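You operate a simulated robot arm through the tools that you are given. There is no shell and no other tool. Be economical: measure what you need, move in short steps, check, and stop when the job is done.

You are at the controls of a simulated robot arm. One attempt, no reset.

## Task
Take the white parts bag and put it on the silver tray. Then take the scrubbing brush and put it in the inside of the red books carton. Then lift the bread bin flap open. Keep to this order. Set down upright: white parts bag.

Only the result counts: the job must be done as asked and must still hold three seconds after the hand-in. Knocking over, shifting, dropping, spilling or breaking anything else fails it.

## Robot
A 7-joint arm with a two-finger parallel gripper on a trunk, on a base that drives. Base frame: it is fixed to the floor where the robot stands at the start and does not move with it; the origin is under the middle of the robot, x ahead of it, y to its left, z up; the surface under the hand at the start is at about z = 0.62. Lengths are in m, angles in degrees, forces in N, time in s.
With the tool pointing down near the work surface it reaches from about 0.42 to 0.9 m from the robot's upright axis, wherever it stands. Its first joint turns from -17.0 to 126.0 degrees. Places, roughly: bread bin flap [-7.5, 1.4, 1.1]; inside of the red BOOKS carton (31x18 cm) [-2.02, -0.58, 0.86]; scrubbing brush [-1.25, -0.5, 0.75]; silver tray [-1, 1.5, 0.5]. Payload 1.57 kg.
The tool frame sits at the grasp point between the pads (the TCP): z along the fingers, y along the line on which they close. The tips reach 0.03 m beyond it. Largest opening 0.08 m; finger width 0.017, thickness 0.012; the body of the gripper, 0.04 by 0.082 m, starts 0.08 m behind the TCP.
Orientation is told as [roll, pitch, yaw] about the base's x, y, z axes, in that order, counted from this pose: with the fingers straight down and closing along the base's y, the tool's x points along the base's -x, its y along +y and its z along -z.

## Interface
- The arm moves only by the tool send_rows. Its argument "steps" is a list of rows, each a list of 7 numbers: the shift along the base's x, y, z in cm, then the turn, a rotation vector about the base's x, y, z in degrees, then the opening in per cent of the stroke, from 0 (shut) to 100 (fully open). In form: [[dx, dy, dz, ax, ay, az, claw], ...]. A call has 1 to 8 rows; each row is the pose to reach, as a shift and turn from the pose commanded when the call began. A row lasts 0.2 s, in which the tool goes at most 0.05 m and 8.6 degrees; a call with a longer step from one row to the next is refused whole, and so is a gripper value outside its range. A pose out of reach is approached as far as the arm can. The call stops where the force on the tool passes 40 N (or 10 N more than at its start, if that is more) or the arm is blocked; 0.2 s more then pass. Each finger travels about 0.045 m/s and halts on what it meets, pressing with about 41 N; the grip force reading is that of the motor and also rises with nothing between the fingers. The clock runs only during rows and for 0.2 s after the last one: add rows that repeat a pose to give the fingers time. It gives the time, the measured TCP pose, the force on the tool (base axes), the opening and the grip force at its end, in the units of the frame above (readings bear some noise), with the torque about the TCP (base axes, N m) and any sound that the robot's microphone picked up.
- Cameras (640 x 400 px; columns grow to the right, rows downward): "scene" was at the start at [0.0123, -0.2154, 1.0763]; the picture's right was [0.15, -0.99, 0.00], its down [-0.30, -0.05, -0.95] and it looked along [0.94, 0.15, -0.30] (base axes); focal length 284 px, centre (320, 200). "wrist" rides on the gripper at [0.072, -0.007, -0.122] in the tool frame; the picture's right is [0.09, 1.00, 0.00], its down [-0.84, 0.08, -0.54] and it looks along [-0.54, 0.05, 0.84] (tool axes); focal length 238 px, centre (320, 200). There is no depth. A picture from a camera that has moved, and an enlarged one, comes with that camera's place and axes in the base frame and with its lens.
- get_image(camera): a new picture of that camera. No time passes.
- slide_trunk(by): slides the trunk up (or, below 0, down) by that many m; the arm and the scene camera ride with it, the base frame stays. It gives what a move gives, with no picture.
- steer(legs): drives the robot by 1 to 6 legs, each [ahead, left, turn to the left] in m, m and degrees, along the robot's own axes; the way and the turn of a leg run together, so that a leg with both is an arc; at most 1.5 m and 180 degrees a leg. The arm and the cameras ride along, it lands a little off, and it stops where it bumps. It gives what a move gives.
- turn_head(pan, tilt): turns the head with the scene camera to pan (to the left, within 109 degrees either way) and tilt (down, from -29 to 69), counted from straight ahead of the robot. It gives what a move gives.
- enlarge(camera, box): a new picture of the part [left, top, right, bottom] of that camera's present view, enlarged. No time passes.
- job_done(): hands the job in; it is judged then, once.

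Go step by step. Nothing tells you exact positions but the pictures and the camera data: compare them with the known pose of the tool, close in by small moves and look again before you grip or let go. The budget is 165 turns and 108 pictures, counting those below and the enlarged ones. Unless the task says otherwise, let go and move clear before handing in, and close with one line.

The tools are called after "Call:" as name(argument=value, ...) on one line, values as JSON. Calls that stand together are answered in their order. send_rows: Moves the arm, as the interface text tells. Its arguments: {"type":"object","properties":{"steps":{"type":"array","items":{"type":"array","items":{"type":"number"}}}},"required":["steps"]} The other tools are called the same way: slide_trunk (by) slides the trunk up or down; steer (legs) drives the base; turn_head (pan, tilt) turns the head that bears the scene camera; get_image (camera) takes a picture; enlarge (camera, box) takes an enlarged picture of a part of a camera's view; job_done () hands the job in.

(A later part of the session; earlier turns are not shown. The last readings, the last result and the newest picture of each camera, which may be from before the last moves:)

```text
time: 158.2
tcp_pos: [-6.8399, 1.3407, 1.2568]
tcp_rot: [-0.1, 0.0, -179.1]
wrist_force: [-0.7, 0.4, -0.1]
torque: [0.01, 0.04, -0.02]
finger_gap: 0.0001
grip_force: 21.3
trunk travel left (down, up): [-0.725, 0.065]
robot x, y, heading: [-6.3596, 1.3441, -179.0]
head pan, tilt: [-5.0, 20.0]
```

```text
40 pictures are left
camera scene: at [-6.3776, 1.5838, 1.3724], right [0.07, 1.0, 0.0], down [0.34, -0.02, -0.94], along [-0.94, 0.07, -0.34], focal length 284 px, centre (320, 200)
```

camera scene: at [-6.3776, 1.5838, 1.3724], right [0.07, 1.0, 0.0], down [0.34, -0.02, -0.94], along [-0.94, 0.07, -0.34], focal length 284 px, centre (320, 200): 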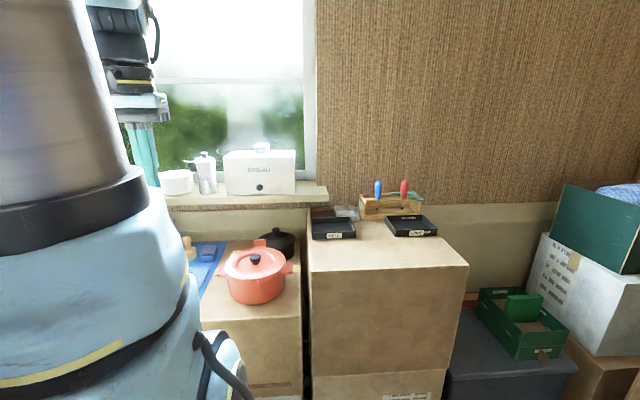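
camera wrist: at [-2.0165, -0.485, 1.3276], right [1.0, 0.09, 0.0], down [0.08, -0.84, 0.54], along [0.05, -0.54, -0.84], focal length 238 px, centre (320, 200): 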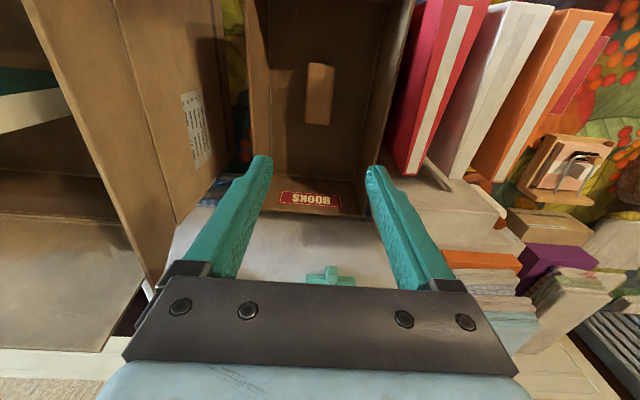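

Call:
enlarge(camera="scene", box=[150, 120, 340, 220])

Call:
get_image(camera="wrist")

```text
3.37 times, centred on (245, 170) of scene
camera zoom: at [-6.3776, 1.5838, 1.3724], right [0.07, 1.0, 0.0], down [0.34, -0.02, -0.94], along [-0.94, 0.07, -0.34], focal length 956 px, centre (573, 301)
```

zoom: 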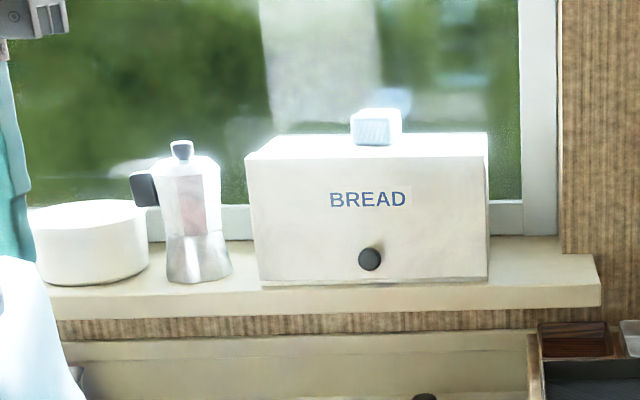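

```text
38 pictures are left
camera wrist: at [-6.7674, 1.3487, 1.3794], right [0.11, -0.99, 0.0], down [-0.84, -0.09, 0.54], along [-0.54, -0.06, -0.84], focal length 238 px, centre (320, 200)
```

wrist: 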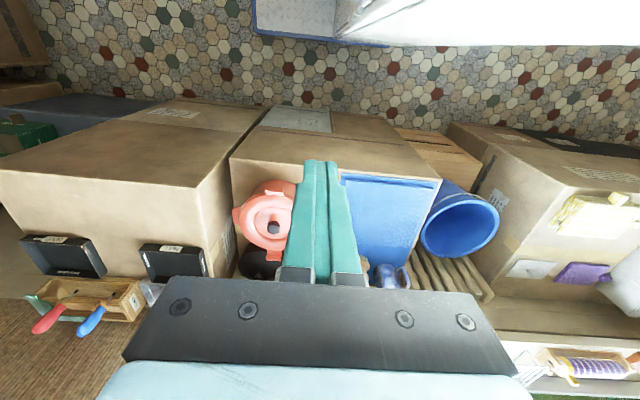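

The BREAD bin has a black knob near the bottom of its front, so the flap hinges at the top. I'll grip the knob with the fingers pointing forward and swing it out and up. I'll align laterally and pitch the tool forward while staying high.

Call:
steer(legs=[[0, -0.085, 0]])

Call:
send_rows(steps=[[-2, 0, 0, 0, 8, 0, 0], [-4, 0, 0, 0, 16, 0, 0], [-6, 0, 0, 0, 24, 0, 0], [-8, 0, 0, 0, 32, 0, 0], [-10, 0, 0, 0, 40, 0, 0], [-12, 0, 0, 0, 48, 0, 0], [-14, 0, 0, 0, 56, 0, 0], [-16, 0, 0, 0, 64, 0, 0]])

Call:
get_image(camera="wrist")

```text
time: 159.2
tcp_pos: [-6.8412, 1.4249, 1.2576]
tcp_rot: [-0.1, -0.1, -179.0]
wrist_force: [-0.6, 0.0, -0.2]
torque: [0.01, -0.02, 0.0]
finger_gap: 0.0001
grip_force: 21.0
trunk travel left (down, up): [-0.725, 0.065]
robot x, y, heading: [-6.3614, 1.4329, -178.8]
head pan, tilt: [-5.0, 20.0]
```

```text
time: 161.0
tcp_pos: [-6.9801, 1.4243, 1.2557]
tcp_rot: [-1.8, -55.9, -177.9]
wrist_force: [-0.3, -0.6, 0.6]
torque: [-0.01, 0.0, 0.0]
finger_gap: 0.0001
grip_force: 21.6
out of reach, approached as far as the arm can: row 8
trunk travel left (down, up): [-0.725, 0.065]
robot x, y, heading: [-6.3637, 1.4328, -179.0]
head pan, tilt: [-5.0, 20.0]
```

```text
37 pictures are left
camera wrist: at [-6.8393, 1.4324, 1.2648], right [0.06, -0.99, -0.09], down [-0.02, -0.09, 1.0], along [-1.0, -0.06, -0.02], focal length 238 px, centre (320, 200)
```

wrist: 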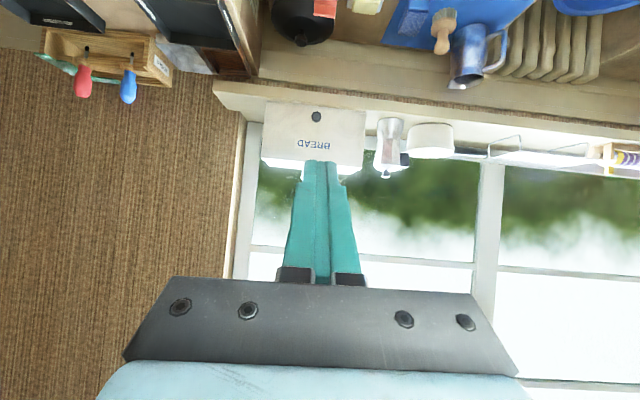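

The wrist camera sees the bin ahead (upside-down), with the knob near (−7.40, 1.43, 1.055). A tilt of about 56° will do. I'll advance and look again to fix the depth.

Call:
send_rows(steps=[[-3, 0, -2, 0, 0, 0, 0], [-6, 0, -4, 0, 0, 0, 20], [-9, 0, -6, 0, 0, 0, 40], [-12, 0, -9, 0, 0, 0, 60], [-15, 0, -12, 0, 0, 0, 60], [-15, 0, -12, 0, 0, 0, 60]])

Call:
get_image(camera="wrist")

Call:
get_image(camera="scene")

```text
time: 162.4
tcp_pos: [-7.0936, 1.4254, 1.1726]
tcp_rot: [-1.7, -56.0, -178.1]
wrist_force: [0.3, -0.1, -0.5]
torque: [0.0, -0.03, 0.01]
finger_gap: 0.048
grip_force: 0.0
out of reach, approached as far as the arm can: row 1, 4, 5, 6
trunk travel left (down, up): [-0.725, 0.065]
robot x, y, heading: [-6.3634, 1.4258, -179.0]
head pan, tilt: [-5.0, 20.0]
```

```text
36 pictures are left
camera wrist: at [-6.9524, 1.4328, 1.181], right [0.06, -0.99, -0.09], down [-0.02, -0.09, 1.0], along [-1.0, -0.06, -0.02], focal length 238 px, centre (320, 200)
```

wrist: 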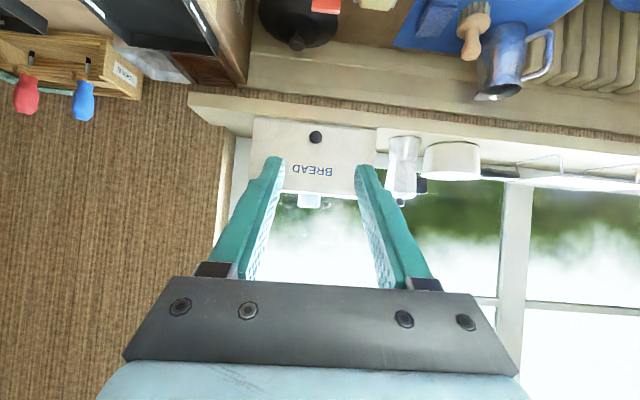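

```text
35 pictures are left
camera scene: at [-6.3795, 1.6683, 1.3722], right [0.07, 1.0, 0.0], down [0.34, -0.02, -0.94], along [-0.94, 0.07, -0.34], focal length 284 px, centre (320, 200)
```

scene: 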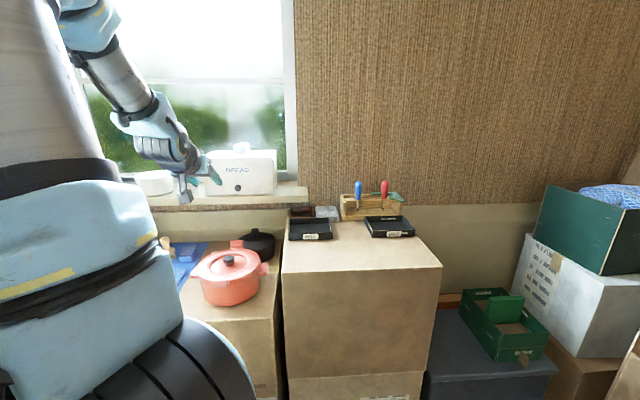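

The knob is about 0.52 m ahead of the wrist camera, at x≈−7.46, z≈1.03. The arm is near its limit, so I'll drive 0.18 m closer.

Call:
steer(legs=[[0.18, 0, -1]])

Call:
get_image(camera="wrist")

Call:
get_image(camera="scene")

```text
time: 163.9
tcp_pos: [-7.2714, 1.4344, 1.1721]
tcp_rot: [-1.5, -56.1, -179.2]
wrist_force: [-0.3, 0.2, 0.3]
torque: [0.01, 0.0, 0.0]
finger_gap: 0.0481
grip_force: 0.1
trunk travel left (down, up): [-0.725, 0.065]
robot x, y, heading: [-6.5379, 1.4267, -179.9]
head pan, tilt: [-5.0, 20.0]
```

```text
34 pictures are left
camera wrist: at [-7.1298, 1.4412, 1.1818], right [0.04, -0.99, -0.09], down [-0.02, -0.09, 1.0], along [-1.0, -0.04, -0.02], focal length 238 px, centre (320, 200)
```

wrist: 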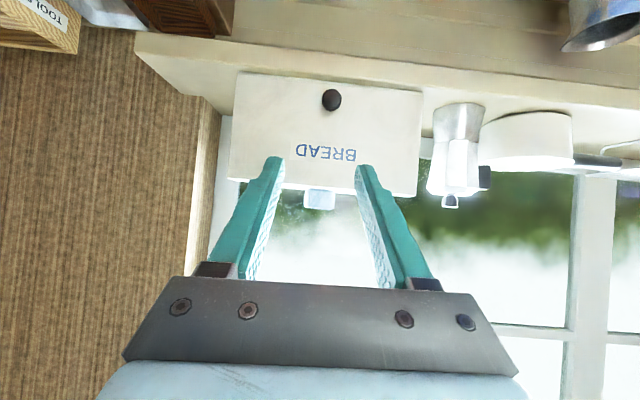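

```text
33 pictures are left
camera scene: at [-6.5533, 1.6665, 1.3725], right [0.09, 1.0, 0.0], down [0.34, -0.03, -0.94], along [-0.94, 0.08, -0.34], focal length 284 px, centre (320, 200)
```

scene: 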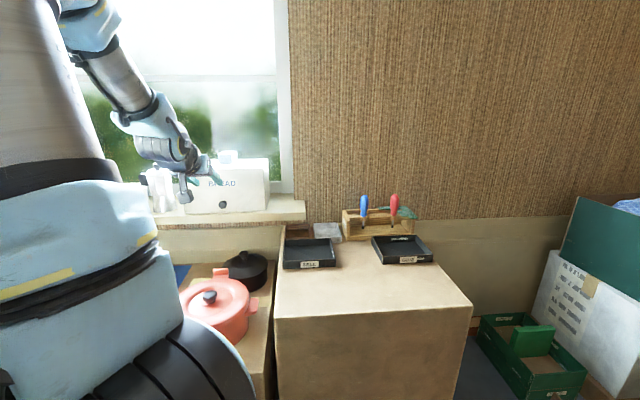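

Triangulated: the knob is at about (−7.45, 1.426, 1.04) and the hinge is near z≈1.16. I'll move to a pre-grasp pose along the finger direction.

Call:
send_rows(steps=[[-2, -0.2, -2, 0, 0, 0, 60], [-4, -0.4, -4, 0, 0, 0, 60], [-4, -0.4, -4, 0, 0, 0, 60]])

Call:
get_image(camera="wrist")

```text
time: 164.7
tcp_pos: [-7.2716, 1.4356, 1.1729]
tcp_rot: [-1.5, -56.0, -179.2]
wrist_force: [-0.1, -0.2, 0.5]
torque: [0.01, 0.02, 0.01]
finger_gap: 0.0478
grip_force: 0.1
out of reach, approached as far as the arm can: row 1, 2, 3
trunk travel left (down, up): [-0.725, 0.065]
robot x, y, heading: [-6.5394, 1.4307, -180.1]
head pan, tilt: [-5.0, 20.0]
```

```text
32 pictures are left
camera wrist: at [-7.1298, 1.4412, 1.1818], right [0.04, -0.99, -0.09], down [-0.02, -0.09, 1.0], along [-1.0, -0.04, -0.02], focal length 238 px, centre (320, 200)
```

wrist: 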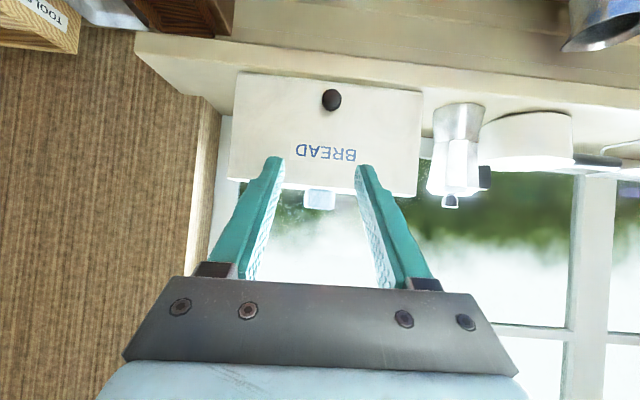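

A wrist joint limit binds. A lower trunk with a higher arm pose should free it, so I'll raise the arm, then lower the trunk.

Call:
send_rows(steps=[[2, 0, 4, 0, 0, 0, 60], [4, 0, 8, 0, 0, 0, 60], [4, 0, 12, 0, 0, 0, 60], [4, 0, 16, 0, 0, 0, 60], [4, 0, 18, 0, 0, 0, 60]])

Call:
slide_trunk(by=-0.25)

Call:
get_image(camera="scene")

```text
time: 165.9
tcp_pos: [-7.2288, 1.4366, 1.3521]
tcp_rot: [-1.8, -55.9, -179.2]
wrist_force: [-0.5, 0.5, -0.2]
torque: [0.0, -0.01, -0.03]
finger_gap: 0.0483
grip_force: 0.1
trunk travel left (down, up): [-0.725, 0.065]
robot x, y, heading: [-6.54, 1.4236, -179.8]
head pan, tilt: [-5.0, 20.0]
```

```text
time: 168.5
tcp_pos: [-7.2317, 1.4553, 1.0996]
tcp_rot: [1.6, -55.5, 177.7]
wrist_force: [-0.9, 1.0, -0.1]
torque: [0.0, 0.02, -0.01]
finger_gap: 0.048
grip_force: 0.0
trunk travel left (down, up): [-0.475, 0.315]
robot x, y, heading: [-6.5385, 1.4281, -180.4]
head pan, tilt: [-5.0, 20.0]
```

```text
31 pictures are left
camera scene: at [-6.5536, 1.6765, 1.1197], right [0.09, 1.0, -0.01], down [0.34, -0.04, -0.94], along [-0.94, 0.08, -0.34], focal length 284 px, centre (320, 200)
```

scene: 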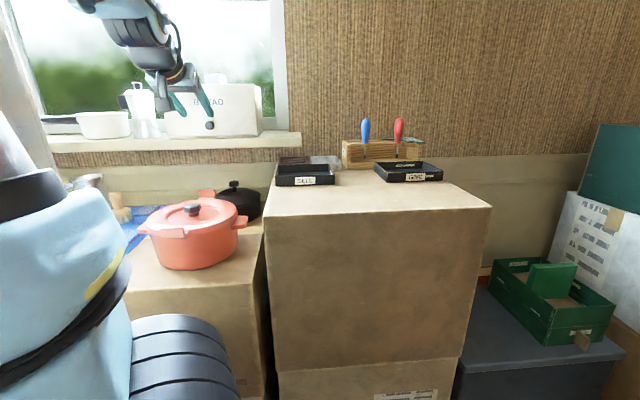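

The readings show a slight tilt after lowering, so something on the robot may be touching. I'll raise the trunk partway and check.

Call:
slide_trunk(by=0.12)

Call:
turn_head(pan=10, tilt=50)

Call:
get_image(camera="scene")

```text
time: 170.0
tcp_pos: [-7.2324, 1.4554, 1.2189]
tcp_rot: [1.0, -55.5, 178.2]
wrist_force: [-0.2, -0.3, -0.7]
torque: [0.0, -0.03, -0.05]
finger_gap: 0.048
grip_force: 0.0
trunk travel left (down, up): [-0.595, 0.195]
robot x, y, heading: [-6.54, 1.4248, -179.9]
head pan, tilt: [-5.0, 20.0]
```

```text
time: 171.0
tcp_pos: [-7.2319, 1.4558, 1.2188]
tcp_rot: [1.3, -55.6, 178.0]
wrist_force: [0.4, -0.1, 0.0]
torque: [0.01, -0.04, 0.01]
finger_gap: 0.048
grip_force: 0.1
trunk travel left (down, up): [-0.595, 0.195]
robot x, y, heading: [-6.5382, 1.4246, -179.9]
head pan, tilt: [10.0, 50.0]
```

```text
30 pictures are left
camera scene: at [-6.5382, 1.6564, 1.1952], right [-0.17, 0.98, -0.01], down [0.75, 0.13, -0.64], along [-0.63, -0.12, -0.77], focal length 284 px, centre (320, 200)
```

scene: 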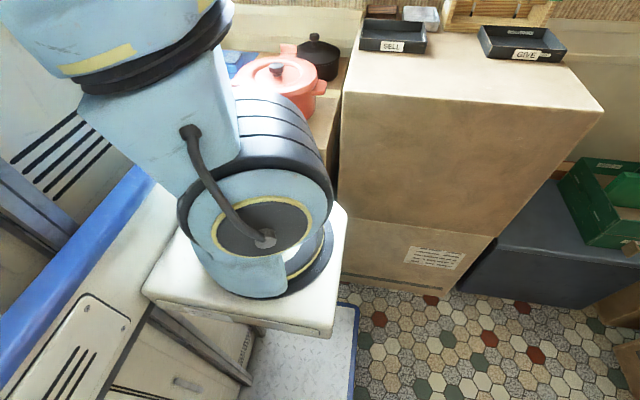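

The chassis seems to lean by under 1°. I'll raise the trunk back to its earlier height and see whether that clears.

Call:
slide_trunk(by=0.13)

Call:
turn_head(pan=-60, tilt=65)

Call:
get_image(camera="scene")

```text
time: 172.5
tcp_pos: [-7.229, 1.4375, 1.3517]
tcp_rot: [-1.7, -56.0, -179.1]
wrist_force: [-1.0, -0.2, -0.3]
torque: [0.04, 0.0, -0.01]
finger_gap: 0.048
grip_force: 0.0
trunk travel left (down, up): [-0.725, 0.065]
robot x, y, heading: [-6.5413, 1.4284, -180.1]
head pan, tilt: [10.0, 50.0]
```

```text
time: 173.9
tcp_pos: [-7.2286, 1.4358, 1.3516]
tcp_rot: [-1.6, -56.0, -179.3]
wrist_force: [-0.2, 0.5, -0.2]
torque: [0.01, -0.05, -0.01]
finger_gap: 0.048
grip_force: 0.1
trunk travel left (down, up): [-0.725, 0.065]
robot x, y, heading: [-6.5395, 1.4279, -180.1]
head pan, tilt: [-60.0, 65.0]
```

```text
29 pictures are left
camera scene: at [-6.491, 1.711, 1.3087], right [0.87, 0.5, 0.0], down [0.45, -0.78, -0.42], along [-0.21, 0.37, -0.91], focal length 284 px, centre (320, 200)
```

scene: 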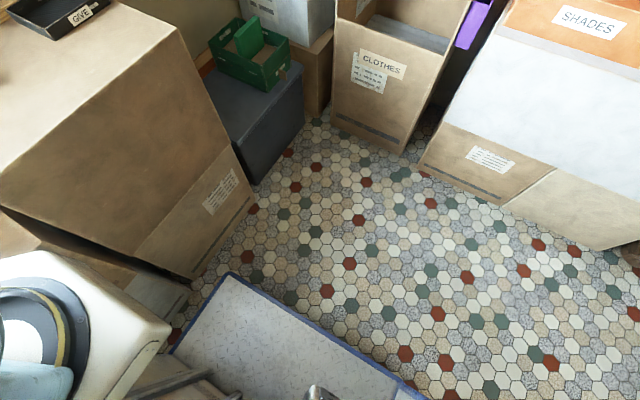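

The lean is gone with the trunk back up. I'll compare the pot and cartons with the earlier picture for any shift.

Call:
turn_head(pan=-5, tilt=20)

Call:
get_image(camera="scene")

```text
time: 175.2
tcp_pos: [-7.2293, 1.4369, 1.3514]
tcp_rot: [-1.6, -56.0, -179.3]
wrist_force: [-0.7, -0.5, 0.9]
torque: [-0.02, 0.03, 0.0]
finger_gap: 0.0482
grip_force: 0.0
trunk travel left (down, up): [-0.725, 0.065]
robot x, y, heading: [-6.5355, 1.4308, -180.3]
head pan, tilt: [-5.0, 20.0]
```

```text
28 pictures are left
camera scene: at [-6.5533, 1.6666, 1.3724], right [0.09, 1.0, 0.0], down [0.34, -0.03, -0.94], along [-0.94, 0.08, -0.34], focal length 284 px, centre (320, 200)
```

scene: 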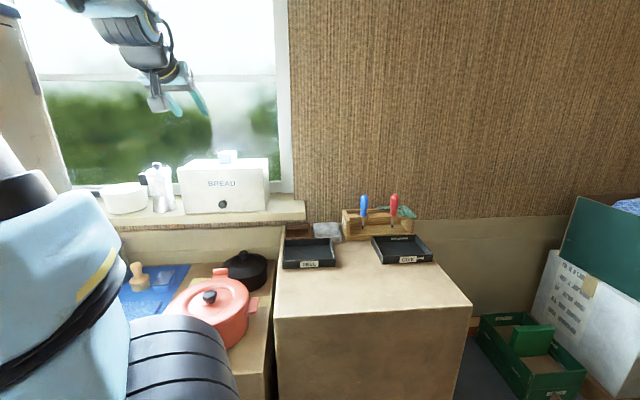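

Nothing has shifted. I'll keep the trunk high and use a steeper hand tilt of about 30°, which also suits the opening arc. Now to a pre-grasp pose in front of the flap.

Call:
send_rows(steps=[[-1, 0, 0, 0, -7, 0, 60], [-3, -0.2, -3, 0, -14, 0, 60], [-6, -0.5, -6, 0, -20, 0, 60], [-9, -0.7, -9, 0, -26, 0, 60], [-11, -0.8, -13, 0, -26, 0, 60], [-13, -0.9, -16, 0, -26, 0, 60], [-14, -0.9, -18, 0, -26, 0, 60], [-14, -0.9, -18, 0, -26, 0, 60]])

Call:
get_image(camera="wrist")

Call:
enlarge(camera="scene", box=[120, 100, 310, 240])

```text
time: 177.0
tcp_pos: [-7.2587, 1.4347, 1.2145]
tcp_rot: [-1.2, -30.0, -179.6]
wrist_force: [0.3, -0.9, 0.5]
torque: [-0.02, 0.01, -0.02]
finger_gap: 0.0481
grip_force: 0.1
out of reach, approached as far as the arm can: row 4, 5, 6, 7, 8
trunk travel left (down, up): [-0.725, 0.065]
robot x, y, heading: [-6.5412, 1.426, -180.1]
head pan, tilt: [-5.0, 20.0]
```

```text
27 pictures are left
camera wrist: at [-7.1354, 1.4405, 1.285], right [0.08, -0.99, -0.06], down [-0.45, -0.09, 0.89], along [-0.89, -0.04, -0.46], focal length 238 px, centre (320, 200)
```

wrist: 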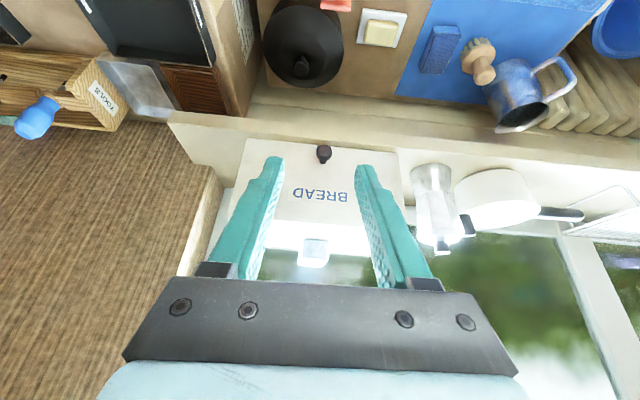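

```text
2.86 times, centred on (215, 170) of scene
camera zoom: at [-6.5533, 1.6665, 1.3724], right [0.09, 1.0, 0.0], down [0.34, -0.03, -0.94], along [-0.94, 0.08, -0.34], focal length 810 px, centre (620, 286)
```

zoom: 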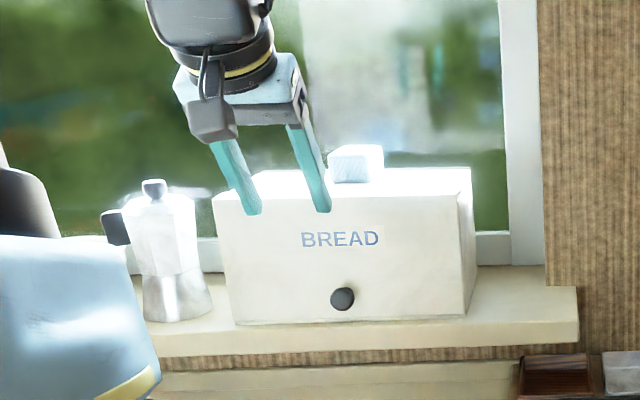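

The arm is limited at this tilt. I'll use a steeper hand (15° tilt) and drive 5 cm closer.

Call:
send_rows(steps=[[1, 0, 1, 0, -5, 0, 60], [1, 0, 2, 0, -10, 0, 60], [1, 0, 2, 0, -15, 0, 60], [1, 0, 2, 0, -15, 0, 60]])

Call:
steer(legs=[[0.05, 0, 0]])

Call:
send_rows(steps=[[-2, -0.4, -2, 0, 0, 0, 60], [-4, -0.8, -4, 0, 0, 0, 60], [-6, -0.8, -6, 0, 0, 0, 60], [-7.5, -0.8, -8, 0, 0, 0, 60], [-7.5, -0.8, -8, 0, 0, 0, 60]])

Call:
enlarge(camera="scene", box=[100, 100, 310, 240])

```text
time: 178.0
tcp_pos: [-7.2171, 1.4367, 1.2425]
tcp_rot: [-1.1, -15.2, -179.5]
wrist_force: [-0.6, 0.3, 0.4]
torque: [0.02, -0.02, 0.01]
finger_gap: 0.048
grip_force: 0.0
out of reach, approached as far as the arm can: row 2, 3, 4
trunk travel left (down, up): [-0.725, 0.065]
robot x, y, heading: [-6.5397, 1.43, -180.1]
head pan, tilt: [-5.0, 20.0]
```

```text
time: 178.9
tcp_pos: [-7.2673, 1.4382, 1.2429]
tcp_rot: [-1.1, -15.1, -179.7]
wrist_force: [-0.4, 0.2, 0.3]
torque: [0.02, 0.0, -0.01]
finger_gap: 0.0478
grip_force: 0.1
trunk travel left (down, up): [-0.725, 0.065]
robot x, y, heading: [-6.5931, 1.4313, 179.8]
head pan, tilt: [-5.0, 20.0]
```

```text
time: 180.1
tcp_pos: [-7.2544, 1.4336, 1.1952]
tcp_rot: [-1.2, -15.2, -179.7]
wrist_force: [-0.2, -0.5, 0.2]
torque: [-0.02, 0.02, -0.01]
finger_gap: 0.0478
grip_force: 0.0
out of reach, approached as far as the arm can: row 1, 2, 3, 4, 5
trunk travel left (down, up): [-0.725, 0.065]
robot x, y, heading: [-6.5891, 1.4244, 180.1]
head pan, tilt: [-5.0, 20.0]
```

```text
2.86 times, centred on (205, 170) of scene
camera zoom: at [-6.6023, 1.6665, 1.3724], right [0.09, 1.0, 0.0], down [0.34, -0.03, -0.94], along [-0.94, 0.08, -0.34], focal length 810 px, centre (649, 286)
```

zoom: 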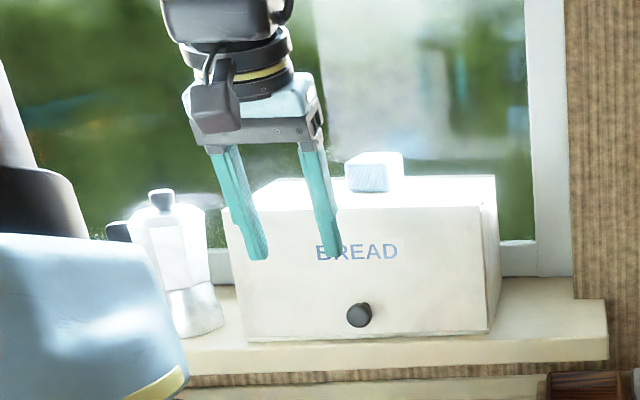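

The arm is stuck in an awkward configuration, because earlier the tool-down reach was longer. I'll go back to a neutral tool-down pose and extend from there.

Call:
send_rows(steps=[[4, 0, 2, 0, -4, 0, 60], [8, 0, 4, 0, -8, 0, 60], [12, 0, 6, 0, -12, 0, 60], [16, 0, 7, 0, -15, 0, 60], [18, 0, 7, 0, -15, 0, 60], [18, 0, 7, 0, -15, 0, 60]])

Call:
send_rows(steps=[[-4, 0, 1, 0, 0, 0, 60], [-8, 0, 2, 0, 0, 0, 60], [-12, 0, 2, 0, 0, 0, 60], [-16, 0, 2, 0, 0, 0, 60], [-20, 0, 2, 0, 0, 0, 60], [-24, 0, 2, 0, 0, 0, 60], [-28, 0, 2, 0, 0, 0, 60]])

```text
time: 181.5
tcp_pos: [-7.0779, 1.4338, 1.2649]
tcp_rot: [-1.1, 0.0, -179.6]
wrist_force: [-1.0, -0.2, 0.0]
torque: [0.01, -0.02, -0.01]
finger_gap: 0.048
grip_force: 0.0
trunk travel left (down, up): [-0.725, 0.065]
robot x, y, heading: [-6.5884, 1.4307, 180.2]
head pan, tilt: [-5.0, 20.0]
```

```text
time: 183.1
tcp_pos: [-7.3541, 1.4328, 1.2825]
tcp_rot: [-1.0, -0.1, -179.6]
wrist_force: [1.0, 0.3, 0.9]
torque: [0.0, 0.07, 0.0]
finger_gap: 0.0481
grip_force: 0.2
trunk travel left (down, up): [-0.725, 0.065]
robot x, y, heading: [-6.5861, 1.4281, 179.7]
head pan, tilt: [-5.0, 20.0]
```

That works. Now I'll descend in front of the flap with a small tilt.

Call:
send_rows(steps=[[-1, -0.2, -4, 0, 0, 0, 60], [-2, -0.4, -8, 0, 3, 0, 60], [-3, -0.5, -12, 0, 6, 0, 60], [-4, -0.6, -16, 0, 9, 0, 60], [-4, -0.6, -18, 0, 12, 0, 60], [-4, -0.6, -18, 0, 12, 0, 60]])

Call:
get_image(camera="wrist")

Call:
enlarge(camera="scene", box=[100, 100, 310, 240])

```text
time: 184.5
tcp_pos: [-7.3954, 1.4293, 1.103]
tcp_rot: [-1.1, -12.1, -179.6]
wrist_force: [0.1, -0.6, 0.4]
torque: [0.0, 0.04, 0.03]
finger_gap: 0.048
grip_force: 0.1
trunk travel left (down, up): [-0.725, 0.065]
robot x, y, heading: [-6.591, 1.4264, 179.9]
head pan, tilt: [-5.0, 20.0]
```

```text
24 pictures are left
camera wrist: at [-7.2996, 1.4338, 1.2072], right [0.09, -0.99, -0.04], down [-0.7, -0.09, 0.7], along [-0.7, -0.04, -0.71], focal length 238 px, centre (320, 200)
```

wrist: 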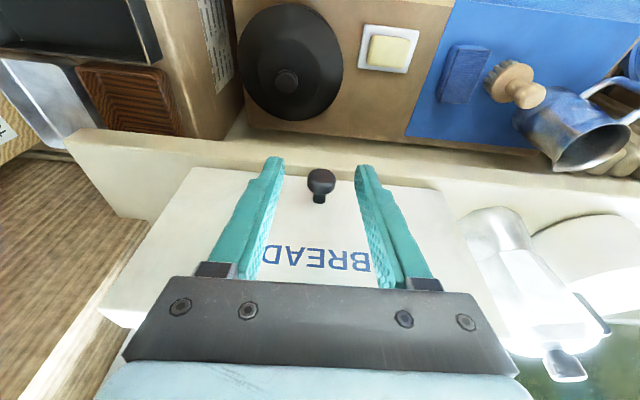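

```text
2.86 times, centred on (205, 170) of scene
camera zoom: at [-6.6023, 1.6665, 1.3724], right [0.09, 1.0, 0.0], down [0.34, -0.03, -0.94], along [-0.94, 0.08, -0.34], focal length 810 px, centre (649, 286)
```

zoom: 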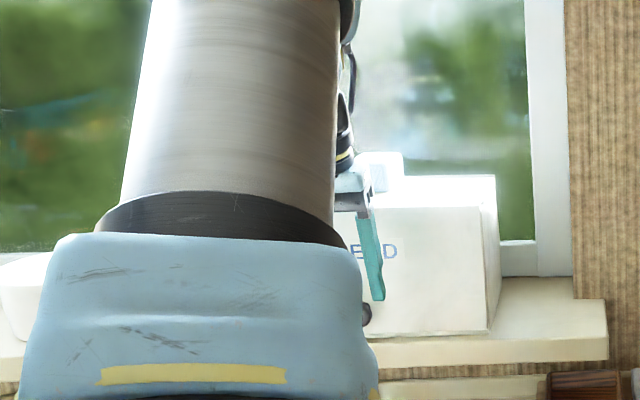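

The knob head is at (−7.435, 1.426, 1.045), standing about 3 cm off the face. I'll move onto it with the fingers straddling it.

Call:
send_rows(steps=[[-1.2, -0.3, -1.5, 0, 0, 0, 60], [-2.4, -0.3, -3, 0, 0, 0, 60], [-3.7, -0.3, -4.6, 0, 0, 0, 60], [-3.7, -0.3, -4.6, 0, 0, 0, 60]])

Call:
get_image(camera="wrist")

```text
time: 185.5
tcp_pos: [-7.433, 1.4238, 1.0579]
tcp_rot: [-0.9, -12.1, -179.6]
wrist_force: [-0.2, 0.5, -0.1]
torque: [-0.01, 0.01, 0.0]
finger_gap: 0.048
grip_force: 0.1
trunk travel left (down, up): [-0.725, 0.065]
robot x, y, heading: [-6.5888, 1.4312, 180.3]
head pan, tilt: [-5.0, 20.0]
```

```text
22 pictures are left
camera wrist: at [-7.3368, 1.4289, 1.1615], right [0.09, -0.99, -0.04], down [-0.7, -0.09, 0.7], along [-0.7, -0.04, -0.71], focal length 238 px, centre (320, 200)
```

wrist: 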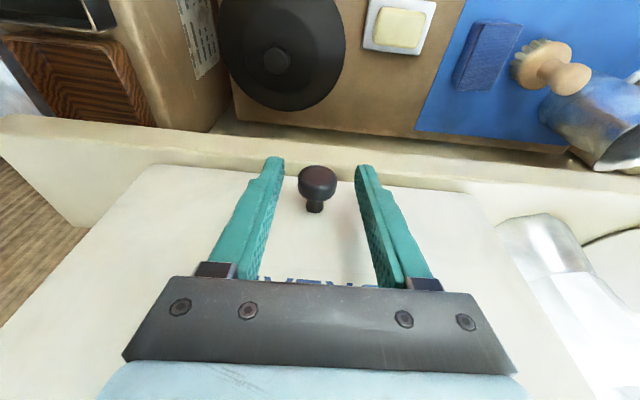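

The knob lies between the pads, so I close.

Call:
send_rows(steps=[[0, 0, 0, 0, 0, 0, 30], [0, 0, 0, 0, 0, 0, 10], [0, 0, 0, 0, 0, 0, 10], [0, 0, 0, 0, 0, 0, 10]])

Call:
get_image(camera="wrist")

```text
time: 186.5
tcp_pos: [-7.4329, 1.4252, 1.0572]
tcp_rot: [-1.1, -12.1, -179.7]
wrist_force: [0.3, 7.8, -0.4]
torque: [-0.69, -0.04, -0.13]
finger_gap: 0.0239
grip_force: 36.9
trunk travel left (down, up): [-0.725, 0.065]
robot x, y, heading: [-6.5887, 1.4263, 180.3]
head pan, tilt: [-5.0, 20.0]
```

```text
21 pictures are left
camera wrist: at [-7.3368, 1.43, 1.1615], right [0.09, -1.0, -0.04], down [-0.7, -0.09, 0.7], along [-0.7, -0.04, -0.71], focal length 238 px, centre (320, 200)
```

wrist: 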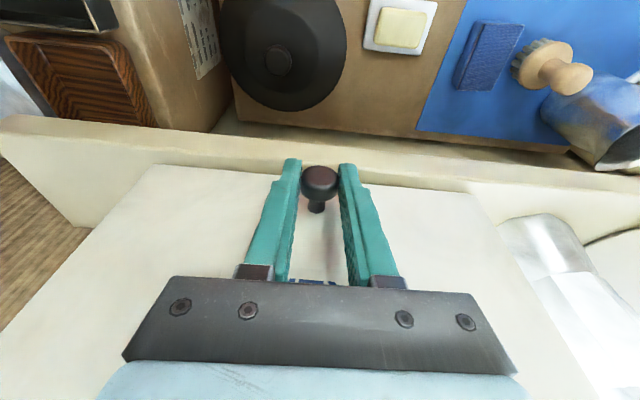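

The knob is gripped. I'll start the arc gently: out and slightly up, checking forces.

Call:
send_rows(steps=[[0.5, 0.2, 0.1, 0, 0, 0, 0], [1, 0.3, 0.3, 0, 0, 0, 0], [1.95, 0.3, 0.7, 0, 0, 0, 0], [1.95, 0.3, 0.7, 0, 0, 0, 0]])

Call:
get_image(camera="wrist")

```text
time: 187.5
tcp_pos: [-7.4147, 1.4246, 1.0669]
tcp_rot: [-0.9, -12.4, -179.5]
wrist_force: [-18.4, -9.5, 14.1]
torque: [-1.04, -0.27, 0.07]
finger_gap: 0.0239
grip_force: 36.0
trunk travel left (down, up): [-0.725, 0.065]
robot x, y, heading: [-6.5908, 1.428, 180.0]
head pan, tilt: [-5.0, 20.0]
```

```text
20 pictures are left
camera wrist: at [-7.3176, 1.4307, 1.1699], right [0.1, -0.99, -0.04], down [-0.7, -0.09, 0.71], along [-0.71, -0.04, -0.71], focal length 238 px, centre (320, 200)
```

wrist: 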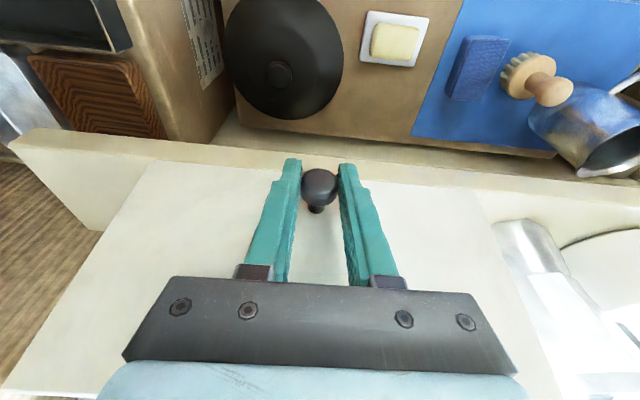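

The flap is moving, and the force says to go a little higher. I'll continue the arc.

Call:
send_rows(steps=[[0.8, 0, 0.9, 0, 0, 0, 0], [1.6, 0, 1.5, 0, 0, 0, 0], [2.4, 0, 2.2, 0, 0, 0, 0], [3.2, 0, 2.9, 0, 0, 0, 0], [3.2, 0, 2.9, 0, 0, 0, 0]])

Call:
get_image(camera="wrist")

Call:
enlarge(camera="scene", box=[100, 100, 310, 240])

```text
time: 188.7
tcp_pos: [-7.3808, 1.4256, 1.0922]
tcp_rot: [-1.0, -12.1, -179.5]
wrist_force: [-6.1, -17.1, -2.4]
torque: [-0.94, -0.47, 0.43]
finger_gap: 0.0241
grip_force: 36.4
trunk travel left (down, up): [-0.725, 0.065]
robot x, y, heading: [-6.5913, 1.4272, 180.2]
head pan, tilt: [-5.0, 20.0]
```

```text
19 pictures are left
camera wrist: at [-7.2846, 1.4305, 1.1976], right [0.1, -0.99, -0.04], down [-0.7, -0.09, 0.7], along [-0.7, -0.04, -0.71], focal length 238 px, centre (320, 200)
```

wrist: 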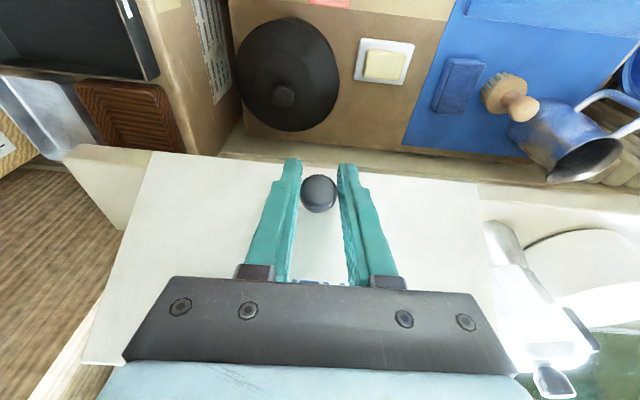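

```text
2.86 times, centred on (205, 170) of scene
camera zoom: at [-6.6027, 1.6655, 1.3726], right [0.09, 1.0, 0.0], down [0.34, -0.03, -0.94], along [-0.94, 0.08, -0.34], focal length 810 px, centre (649, 286)
```

zoom: 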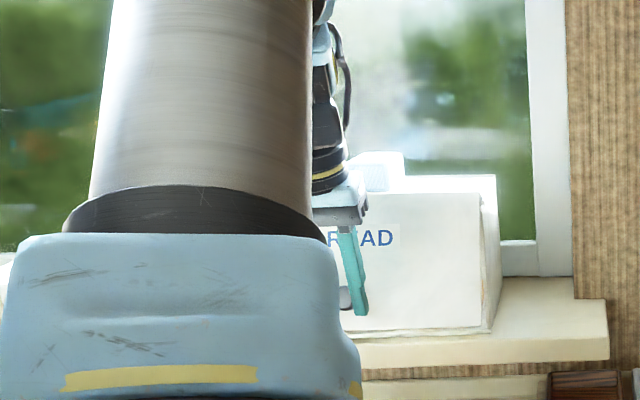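

The flap is opening properly, about 30° so far. I'll continue along the arc.

Call:
send_rows(steps=[[0.8, -0.3, 0.5, 0, 0, 0, 0], [1.5, -0.3, 1.2, 0, 0, 0, 0], [2.05, -0.3, 2.0, 0, 0, 0, 0], [2.5, -0.3, 2.9, 0, 0, 0, 0], [2.5, -0.3, 2.9, 0, 0, 0, 0]])

Call:
send_rows(steps=[[0.4, 0, 0.9, 0, 0, 0, 0], [0.7, 0, 1.9, 0, 0, 0, 0], [0.7, 0, 1.9, 0, 0, 0, 0]])

Call:
get_image(camera="wrist")

```text
time: 189.9
tcp_pos: [-7.3567, 1.4237, 1.1207]
tcp_rot: [-1.1, -12.0, -179.6]
wrist_force: [-13.3, -3.4, -0.7]
torque: [-0.14, -0.4, 0.08]
finger_gap: 0.0234
grip_force: 35.3
trunk travel left (down, up): [-0.725, 0.065]
robot x, y, heading: [-6.5908, 1.4298, 180.0]
head pan, tilt: [-5.0, 20.0]
```

```text
time: 190.7
tcp_pos: [-7.3472, 1.4253, 1.1413]
tcp_rot: [-1.1, -12.1, -179.6]
wrist_force: [0.3, -0.8, 0.6]
torque: [-0.01, 0.01, -0.02]
finger_gap: 0.0
grip_force: 21.2
trunk travel left (down, up): [-0.725, 0.065]
robot x, y, heading: [-6.5941, 1.4248, 179.7]
head pan, tilt: [-5.0, 20.0]
```

```text
17 pictures are left
camera wrist: at [-7.252, 1.4301, 1.2458], right [0.09, -0.99, -0.04], down [-0.71, -0.09, 0.7], along [-0.7, -0.04, -0.71], focal length 238 px, centre (320, 200)
```

wrist: 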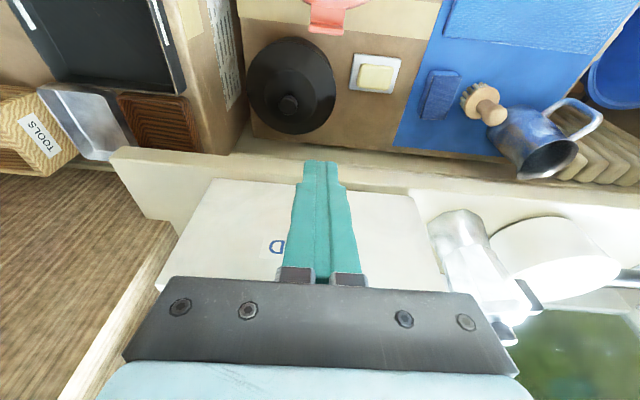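

The grip slipped off. I'll check where the flap is now.

Call:
enlarge(camera="scene", box=[100, 100, 310, 240])

```text
2.86 times, centred on (205, 170) of scene
camera zoom: at [-6.6022, 1.6665, 1.3725], right [0.09, 1.0, 0.0], down [0.34, -0.03, -0.94], along [-0.94, 0.08, -0.34], focal length 810 px, centre (649, 286)
```

zoom: 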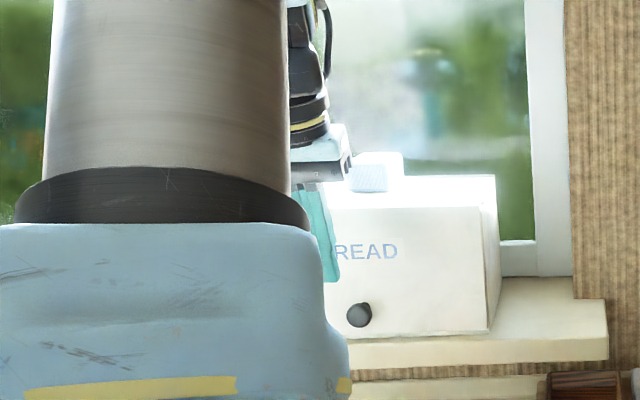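

The flap fell shut by itself, so it must be opened much farther, likely past a stay point. I'll regrip a bit deeper and follow a corrected arc (hinge near x −7.475, z 1.16).

Call:
send_rows(steps=[[0, 0, 0, 0, 0, 0, 40], [0, 0, 0, 0, 0, 0, 60], [0, 0, 0, 0, 0, 0, 60], [-2.5, 0, -2, 0, 0, 0, 60], [-4.7, 0, -3.9, 0, 0, 0, 60], [-6.6, 0, -6.5, 0, 0, 0, 60], [-8.6, 0, -9, 0, 0, 0, 60], [-8.6, 0, -9, 0, 0, 0, 60]])

Call:
get_image(camera="wrist")

```text
time: 192.5
tcp_pos: [-7.4354, 1.4256, 1.0525]
tcp_rot: [-1.0, -12.1, -179.6]
wrist_force: [0.1, 0.1, -0.7]
torque: [-0.03, 0.01, 0.03]
finger_gap: 0.048
grip_force: 0.1
trunk travel left (down, up): [-0.725, 0.065]
robot x, y, heading: [-6.589, 1.4277, 179.9]
head pan, tilt: [-5.0, 20.0]
```

```text
15 pictures are left
camera wrist: at [-7.3398, 1.4302, 1.1565], right [0.09, -0.99, -0.04], down [-0.7, -0.09, 0.7], along [-0.7, -0.04, -0.71], focal length 238 px, centre (320, 200)
```

wrist: 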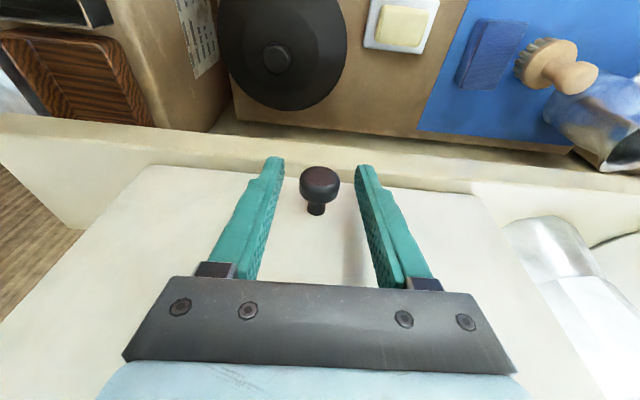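

Call:
send_rows(steps=[[0, -0.05, -0.6, 0, 0, 0, 60], [0, -0.05, -0.6, 0, 0, 0, 20], [0, -0.05, -0.6, 0, 0, 0, 0], [0, -0.05, -0.6, 0, 0, 0, 0], [0, -0.05, -0.6, 0, 0, 0, 0]])

Call:
send_rows(steps=[[0.95, 0, 0.4, 0, 0, 0, 0], [1.94, 0, 0.9, 0, 0, 0, 0], [2.85, 0, 1.5, 0, 0, 0, 0], [3.69, 0, 2.1, 0, 0, 0, 0], [4.5, 0, 2.8, 0, 0, 0, 0], [5.2, 0, 3.6, 0, 0, 0, 0], [5.85, 0, 4.4, 0, 0, 0, 0], [6.4, 0, 5.3, 0, 0, 0, 0]])

```text
time: 193.7
tcp_pos: [-7.4352, 1.4258, 1.0446]
tcp_rot: [-1.1, -12.1, -179.7]
wrist_force: [2.2, 6.5, -1.6]
torque: [-0.7, 0.01, -0.08]
finger_gap: 0.0239
grip_force: 36.0
trunk travel left (down, up): [-0.725, 0.065]
robot x, y, heading: [-6.5939, 1.4282, 179.8]
head pan, tilt: [-5.0, 20.0]
```

```text
time: 195.5
tcp_pos: [-7.3699, 1.4247, 1.0978]
tcp_rot: [-1.1, -11.8, -179.5]
wrist_force: [-5.4, 12.2, -6.1]
torque: [-0.29, -0.88, 0.0]
finger_gap: 0.0236
grip_force: 35.4
trunk travel left (down, up): [-0.725, 0.065]
robot x, y, heading: [-6.5906, 1.4262, 179.8]
head pan, tilt: [-5.0, 20.0]
```

The forces fit the arc well. I'll continue upward.

Call:
send_rows(steps=[[0.5, 0.1, 0.9, 0, 0, 0, 0], [0.95, 0.1, 1.9, 0, 0, 0, 0], [1.25, 0.1, 2.9, 0, 0, 0, 0], [1.5, 0.1, 3.95, 0, 0, 0, 0], [1.5, 0.1, 3.95, 0, 0, 0, 0]])

Call:
get_image(camera="wrist")

```text
time: 196.7
tcp_pos: [-7.3555, 1.4261, 1.1384]
tcp_rot: [-1.0, -11.8, -179.4]
wrist_force: [13.2, 10.0, -10.9]
torque: [-0.35, -1.23, 0.0]
finger_gap: 0.0236
grip_force: 35.9
trunk travel left (down, up): [-0.725, 0.065]
robot x, y, heading: [-6.59, 1.4283, 179.6]
head pan, tilt: [-5.0, 20.0]
```

```text
14 pictures are left
camera wrist: at [-7.2593, 1.4302, 1.2426], right [0.09, -0.99, -0.04], down [-0.71, -0.09, 0.7], along [-0.7, -0.04, -0.71], focal length 238 px, centre (320, 200)
```

wrist: 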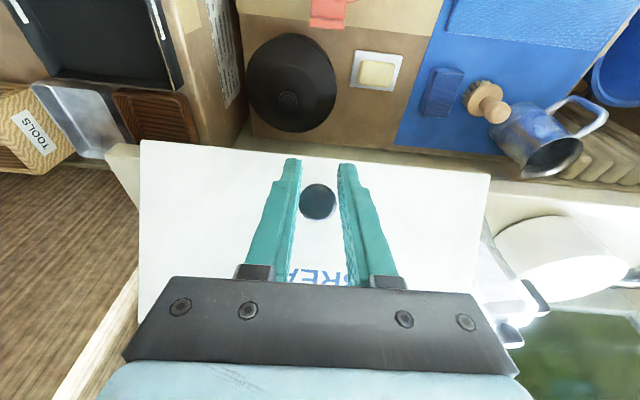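

About 58° open. I'll widen the arc slightly and go on.

Call:
send_rows(steps=[[0.45, 0.05, 0.2, 0, 0, 0, 0], [0.65, 0.1, 1.3, 0, 0, 0, 0], [0.75, 0.1, 2.4, 0, 0, 0, 0], [0.75, 0.1, 2.4, 0, 0, 0, 0]])

Call:
send_rows(steps=[[0, 0, 1.1, 0, 0, 0, 0], [-0.15, 0, 2.2, 0, 0, 0, 0], [-0.15, 0, 2.2, 0, 0, 0, 0]])

Call:
get_image(camera="wrist")

```text
time: 197.7
tcp_pos: [-7.3494, 1.4246, 1.1627]
tcp_rot: [-1.0, -12.1, -179.7]
wrist_force: [-13.5, 4.1, -5.7]
torque: [-0.35, -0.47, 0.1]
finger_gap: 0.0237
grip_force: 35.4
trunk travel left (down, up): [-0.725, 0.065]
robot x, y, heading: [-6.5877, 1.4265, 180.2]
head pan, tilt: [-5.0, 20.0]
```

```text
time: 198.5
tcp_pos: [-7.3498, 1.4249, 1.1857]
tcp_rot: [-1.1, -11.9, -179.4]
wrist_force: [8.6, -0.5, -8.6]
torque: [-0.28, -1.34, 0.15]
finger_gap: 0.0236
grip_force: 35.8
trunk travel left (down, up): [-0.725, 0.065]
robot x, y, heading: [-6.5918, 1.4286, 180.0]
head pan, tilt: [-5.0, 20.0]
```

```text
13 pictures are left
camera wrist: at [-7.2533, 1.4304, 1.2898], right [0.09, -0.99, -0.04], down [-0.71, -0.09, 0.7], along [-0.7, -0.04, -0.71], focal length 238 px, centre (320, 200)
```

wrist: 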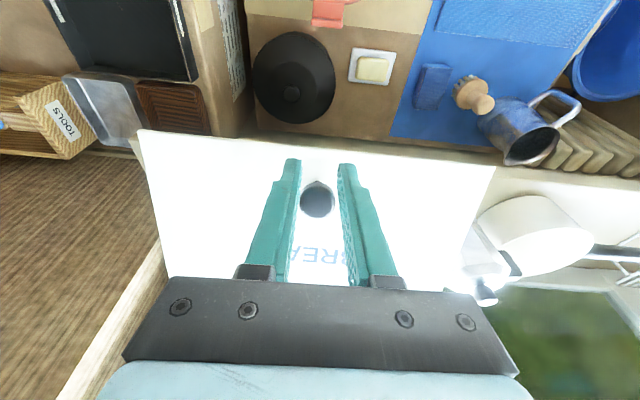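

About 80° open. I'll keep going toward and past horizontal.

Call:
send_rows(steps=[[0, 0, 1.1, 0, 0, 0, 0], [-0.25, 0, 2.15, 0, 0, 0, 0], [-0.25, 0, 2.15, 0, 0, 0, 0]])

Call:
send_rows(steps=[[-0.4, 0, 1, 0, -3, 0, 0], [-0.9, 0, 2, 0, -6, 0, 0], [-0.9, 0, 2, 0, -6, 0, 0]])

Call:
get_image(camera="wrist")

```text
time: 199.3
tcp_pos: [-7.3519, 1.4262, 1.2077]
tcp_rot: [-1.0, -12.1, -179.7]
wrist_force: [8.0, 3.0, -0.6]
torque: [0.08, -0.21, -0.05]
finger_gap: 0.0
grip_force: 21.0
trunk travel left (down, up): [-0.725, 0.065]
robot x, y, heading: [-6.5898, 1.4263, 180.1]
head pan, tilt: [-5.0, 20.0]
```

```text
time: 200.1
tcp_pos: [-7.361, 1.4244, 1.2275]
tcp_rot: [-0.9, -6.0, -179.6]
wrist_force: [14.3, -1.2, 3.1]
torque: [-0.17, -0.38, -0.03]
finger_gap: 0.0
grip_force: 21.3
trunk travel left (down, up): [-0.725, 0.065]
robot x, y, heading: [-6.589, 1.4283, 179.8]
head pan, tilt: [-5.0, 20.0]
```

```text
12 pictures are left
camera wrist: at [-7.2752, 1.4311, 1.3407], right [0.1, -0.99, -0.03], down [-0.77, -0.09, 0.63], along [-0.63, -0.04, -0.78], focal length 238 px, centre (320, 200)
```

wrist: 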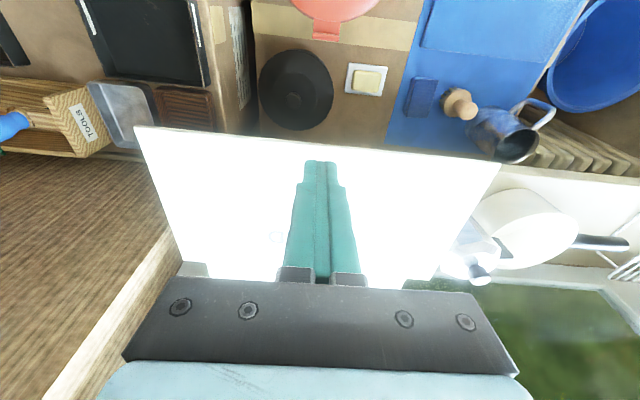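

The grip slipped, but the flap looks still open. I'll look.

Call:
enlarge(camera="scene", box=[100, 80, 310, 240])

```text
2.50 times, centred on (205, 160) of scene
camera zoom: at [-6.6012, 1.6664, 1.3725], right [0.09, 1.0, 0.0], down [0.34, -0.03, -0.94], along [-0.94, 0.08, -0.34], focal length 709 px, centre (608, 300)
```

zoom: 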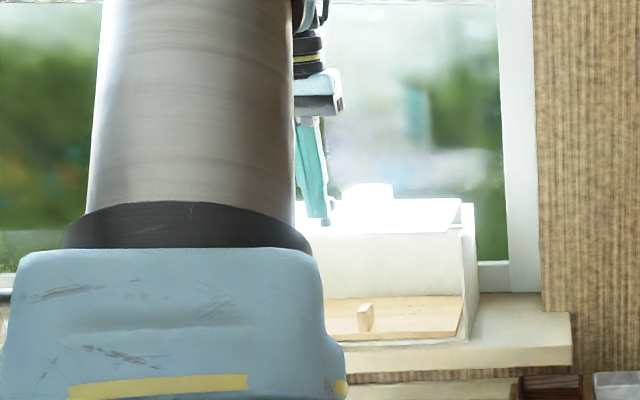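

The flap stands open near 90°, with the fingers resting by the knob. I'll lift straight up and see if it stays.

Call:
send_rows(steps=[[0.2, 0, 0.5, 0, 0, 0, 0], [0.4, 0, 2, 0, 0, 0, 0], [0.4, 0, 5, 0, 0, 0, 0], [0.4, 0, 8, 0, 0, 0, 0]])

Call:
enlarge(camera="scene", box=[100, 80, 310, 240])

```text
time: 201.1
tcp_pos: [-7.3563, 1.4258, 1.3066]
tcp_rot: [-1.0, -6.1, -179.5]
wrist_force: [-0.8, -0.7, -0.2]
torque: [0.02, 0.0, -0.01]
finger_gap: 0.0
grip_force: 22.0
trunk travel left (down, up): [-0.725, 0.065]
robot x, y, heading: [-6.5907, 1.4304, 179.9]
head pan, tilt: [-5.0, 20.0]
```

```text
2.50 times, centred on (205, 160) of scene
camera zoom: at [-6.6025, 1.6665, 1.3724], right [0.09, 1.0, 0.0], down [0.34, -0.03, -0.94], along [-0.94, 0.08, -0.34], focal length 709 px, centre (608, 300)
```

zoom: 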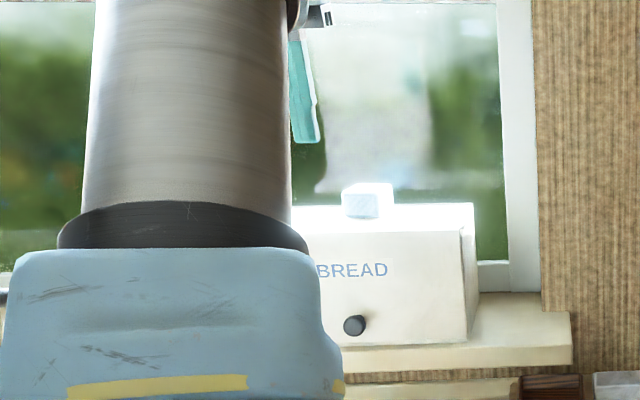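

It fell shut again. The deep grip made the fingertips pry against the flap near 80–90°. I'll regrip shallower, near the tips, follow the refined arc, and go well past 90°.

Call:
send_rows(steps=[[-1, 0, -4.5, 0, 2, 0, 30], [-2, 0, -9, 0, 4, 0, 60], [-2.9, 0, -13.5, 0, 6, 0, 60], [-2.9, 0, -18, 0, 6, 0, 60], [-4.5, 0, -20.8, 0, 6, 0, 60], [-6, 0, -22.8, 0, 6, 0, 60], [-7.6, 0, -24.7, 0, 6, 0, 60], [-7.6, 0, -24.7, 0, 6, 0, 60]])

Call:
send_rows(steps=[[0, 0, 0, 0, 0, 0, 30], [0, 0, 0, 0, 0, 0, 0], [0, 0, 0, 0, 0, 0, 0], [0, 0, 0, 0, 0, 0, 0], [0, 0, 0, 0, 0, 0, 0]])

Call:
get_image(camera="wrist")

```text
time: 202.9
tcp_pos: [-7.4345, 1.4282, 1.0588]
tcp_rot: [-1.1, -12.1, -179.6]
wrist_force: [0.1, 0.3, 0.7]
torque: [-0.01, -0.01, 0.0]
finger_gap: 0.0481
grip_force: 0.0
trunk travel left (down, up): [-0.725, 0.065]
robot x, y, heading: [-6.5853, 1.4258, 179.9]
head pan, tilt: [-5.0, 20.0]
```

```text
time: 204.1
tcp_pos: [-7.4342, 1.4248, 1.0586]
tcp_rot: [-0.8, -12.1, -179.6]
wrist_force: [-1.0, -19.7, -1.3]
torque: [-1.26, -0.06, 0.01]
finger_gap: 0.024
grip_force: 36.0
trunk travel left (down, up): [-0.725, 0.065]
robot x, y, heading: [-6.592, 1.4251, 179.9]
head pan, tilt: [-5.0, 20.0]
```

```text
9 pictures are left
camera wrist: at [-7.3375, 1.4307, 1.1631], right [0.1, -0.99, -0.03], down [-0.7, -0.09, 0.7], along [-0.7, -0.04, -0.71], focal length 238 px, centre (320, 200)
```

wrist: 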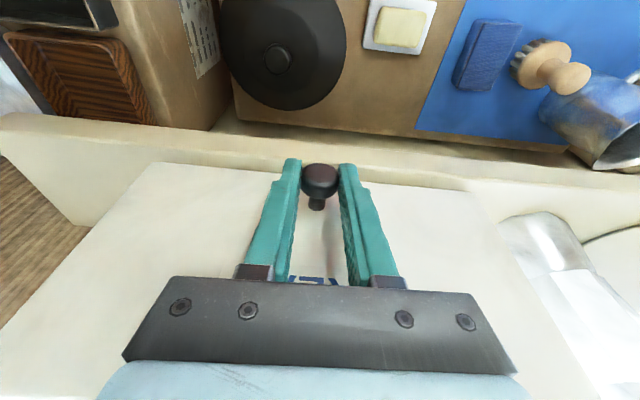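

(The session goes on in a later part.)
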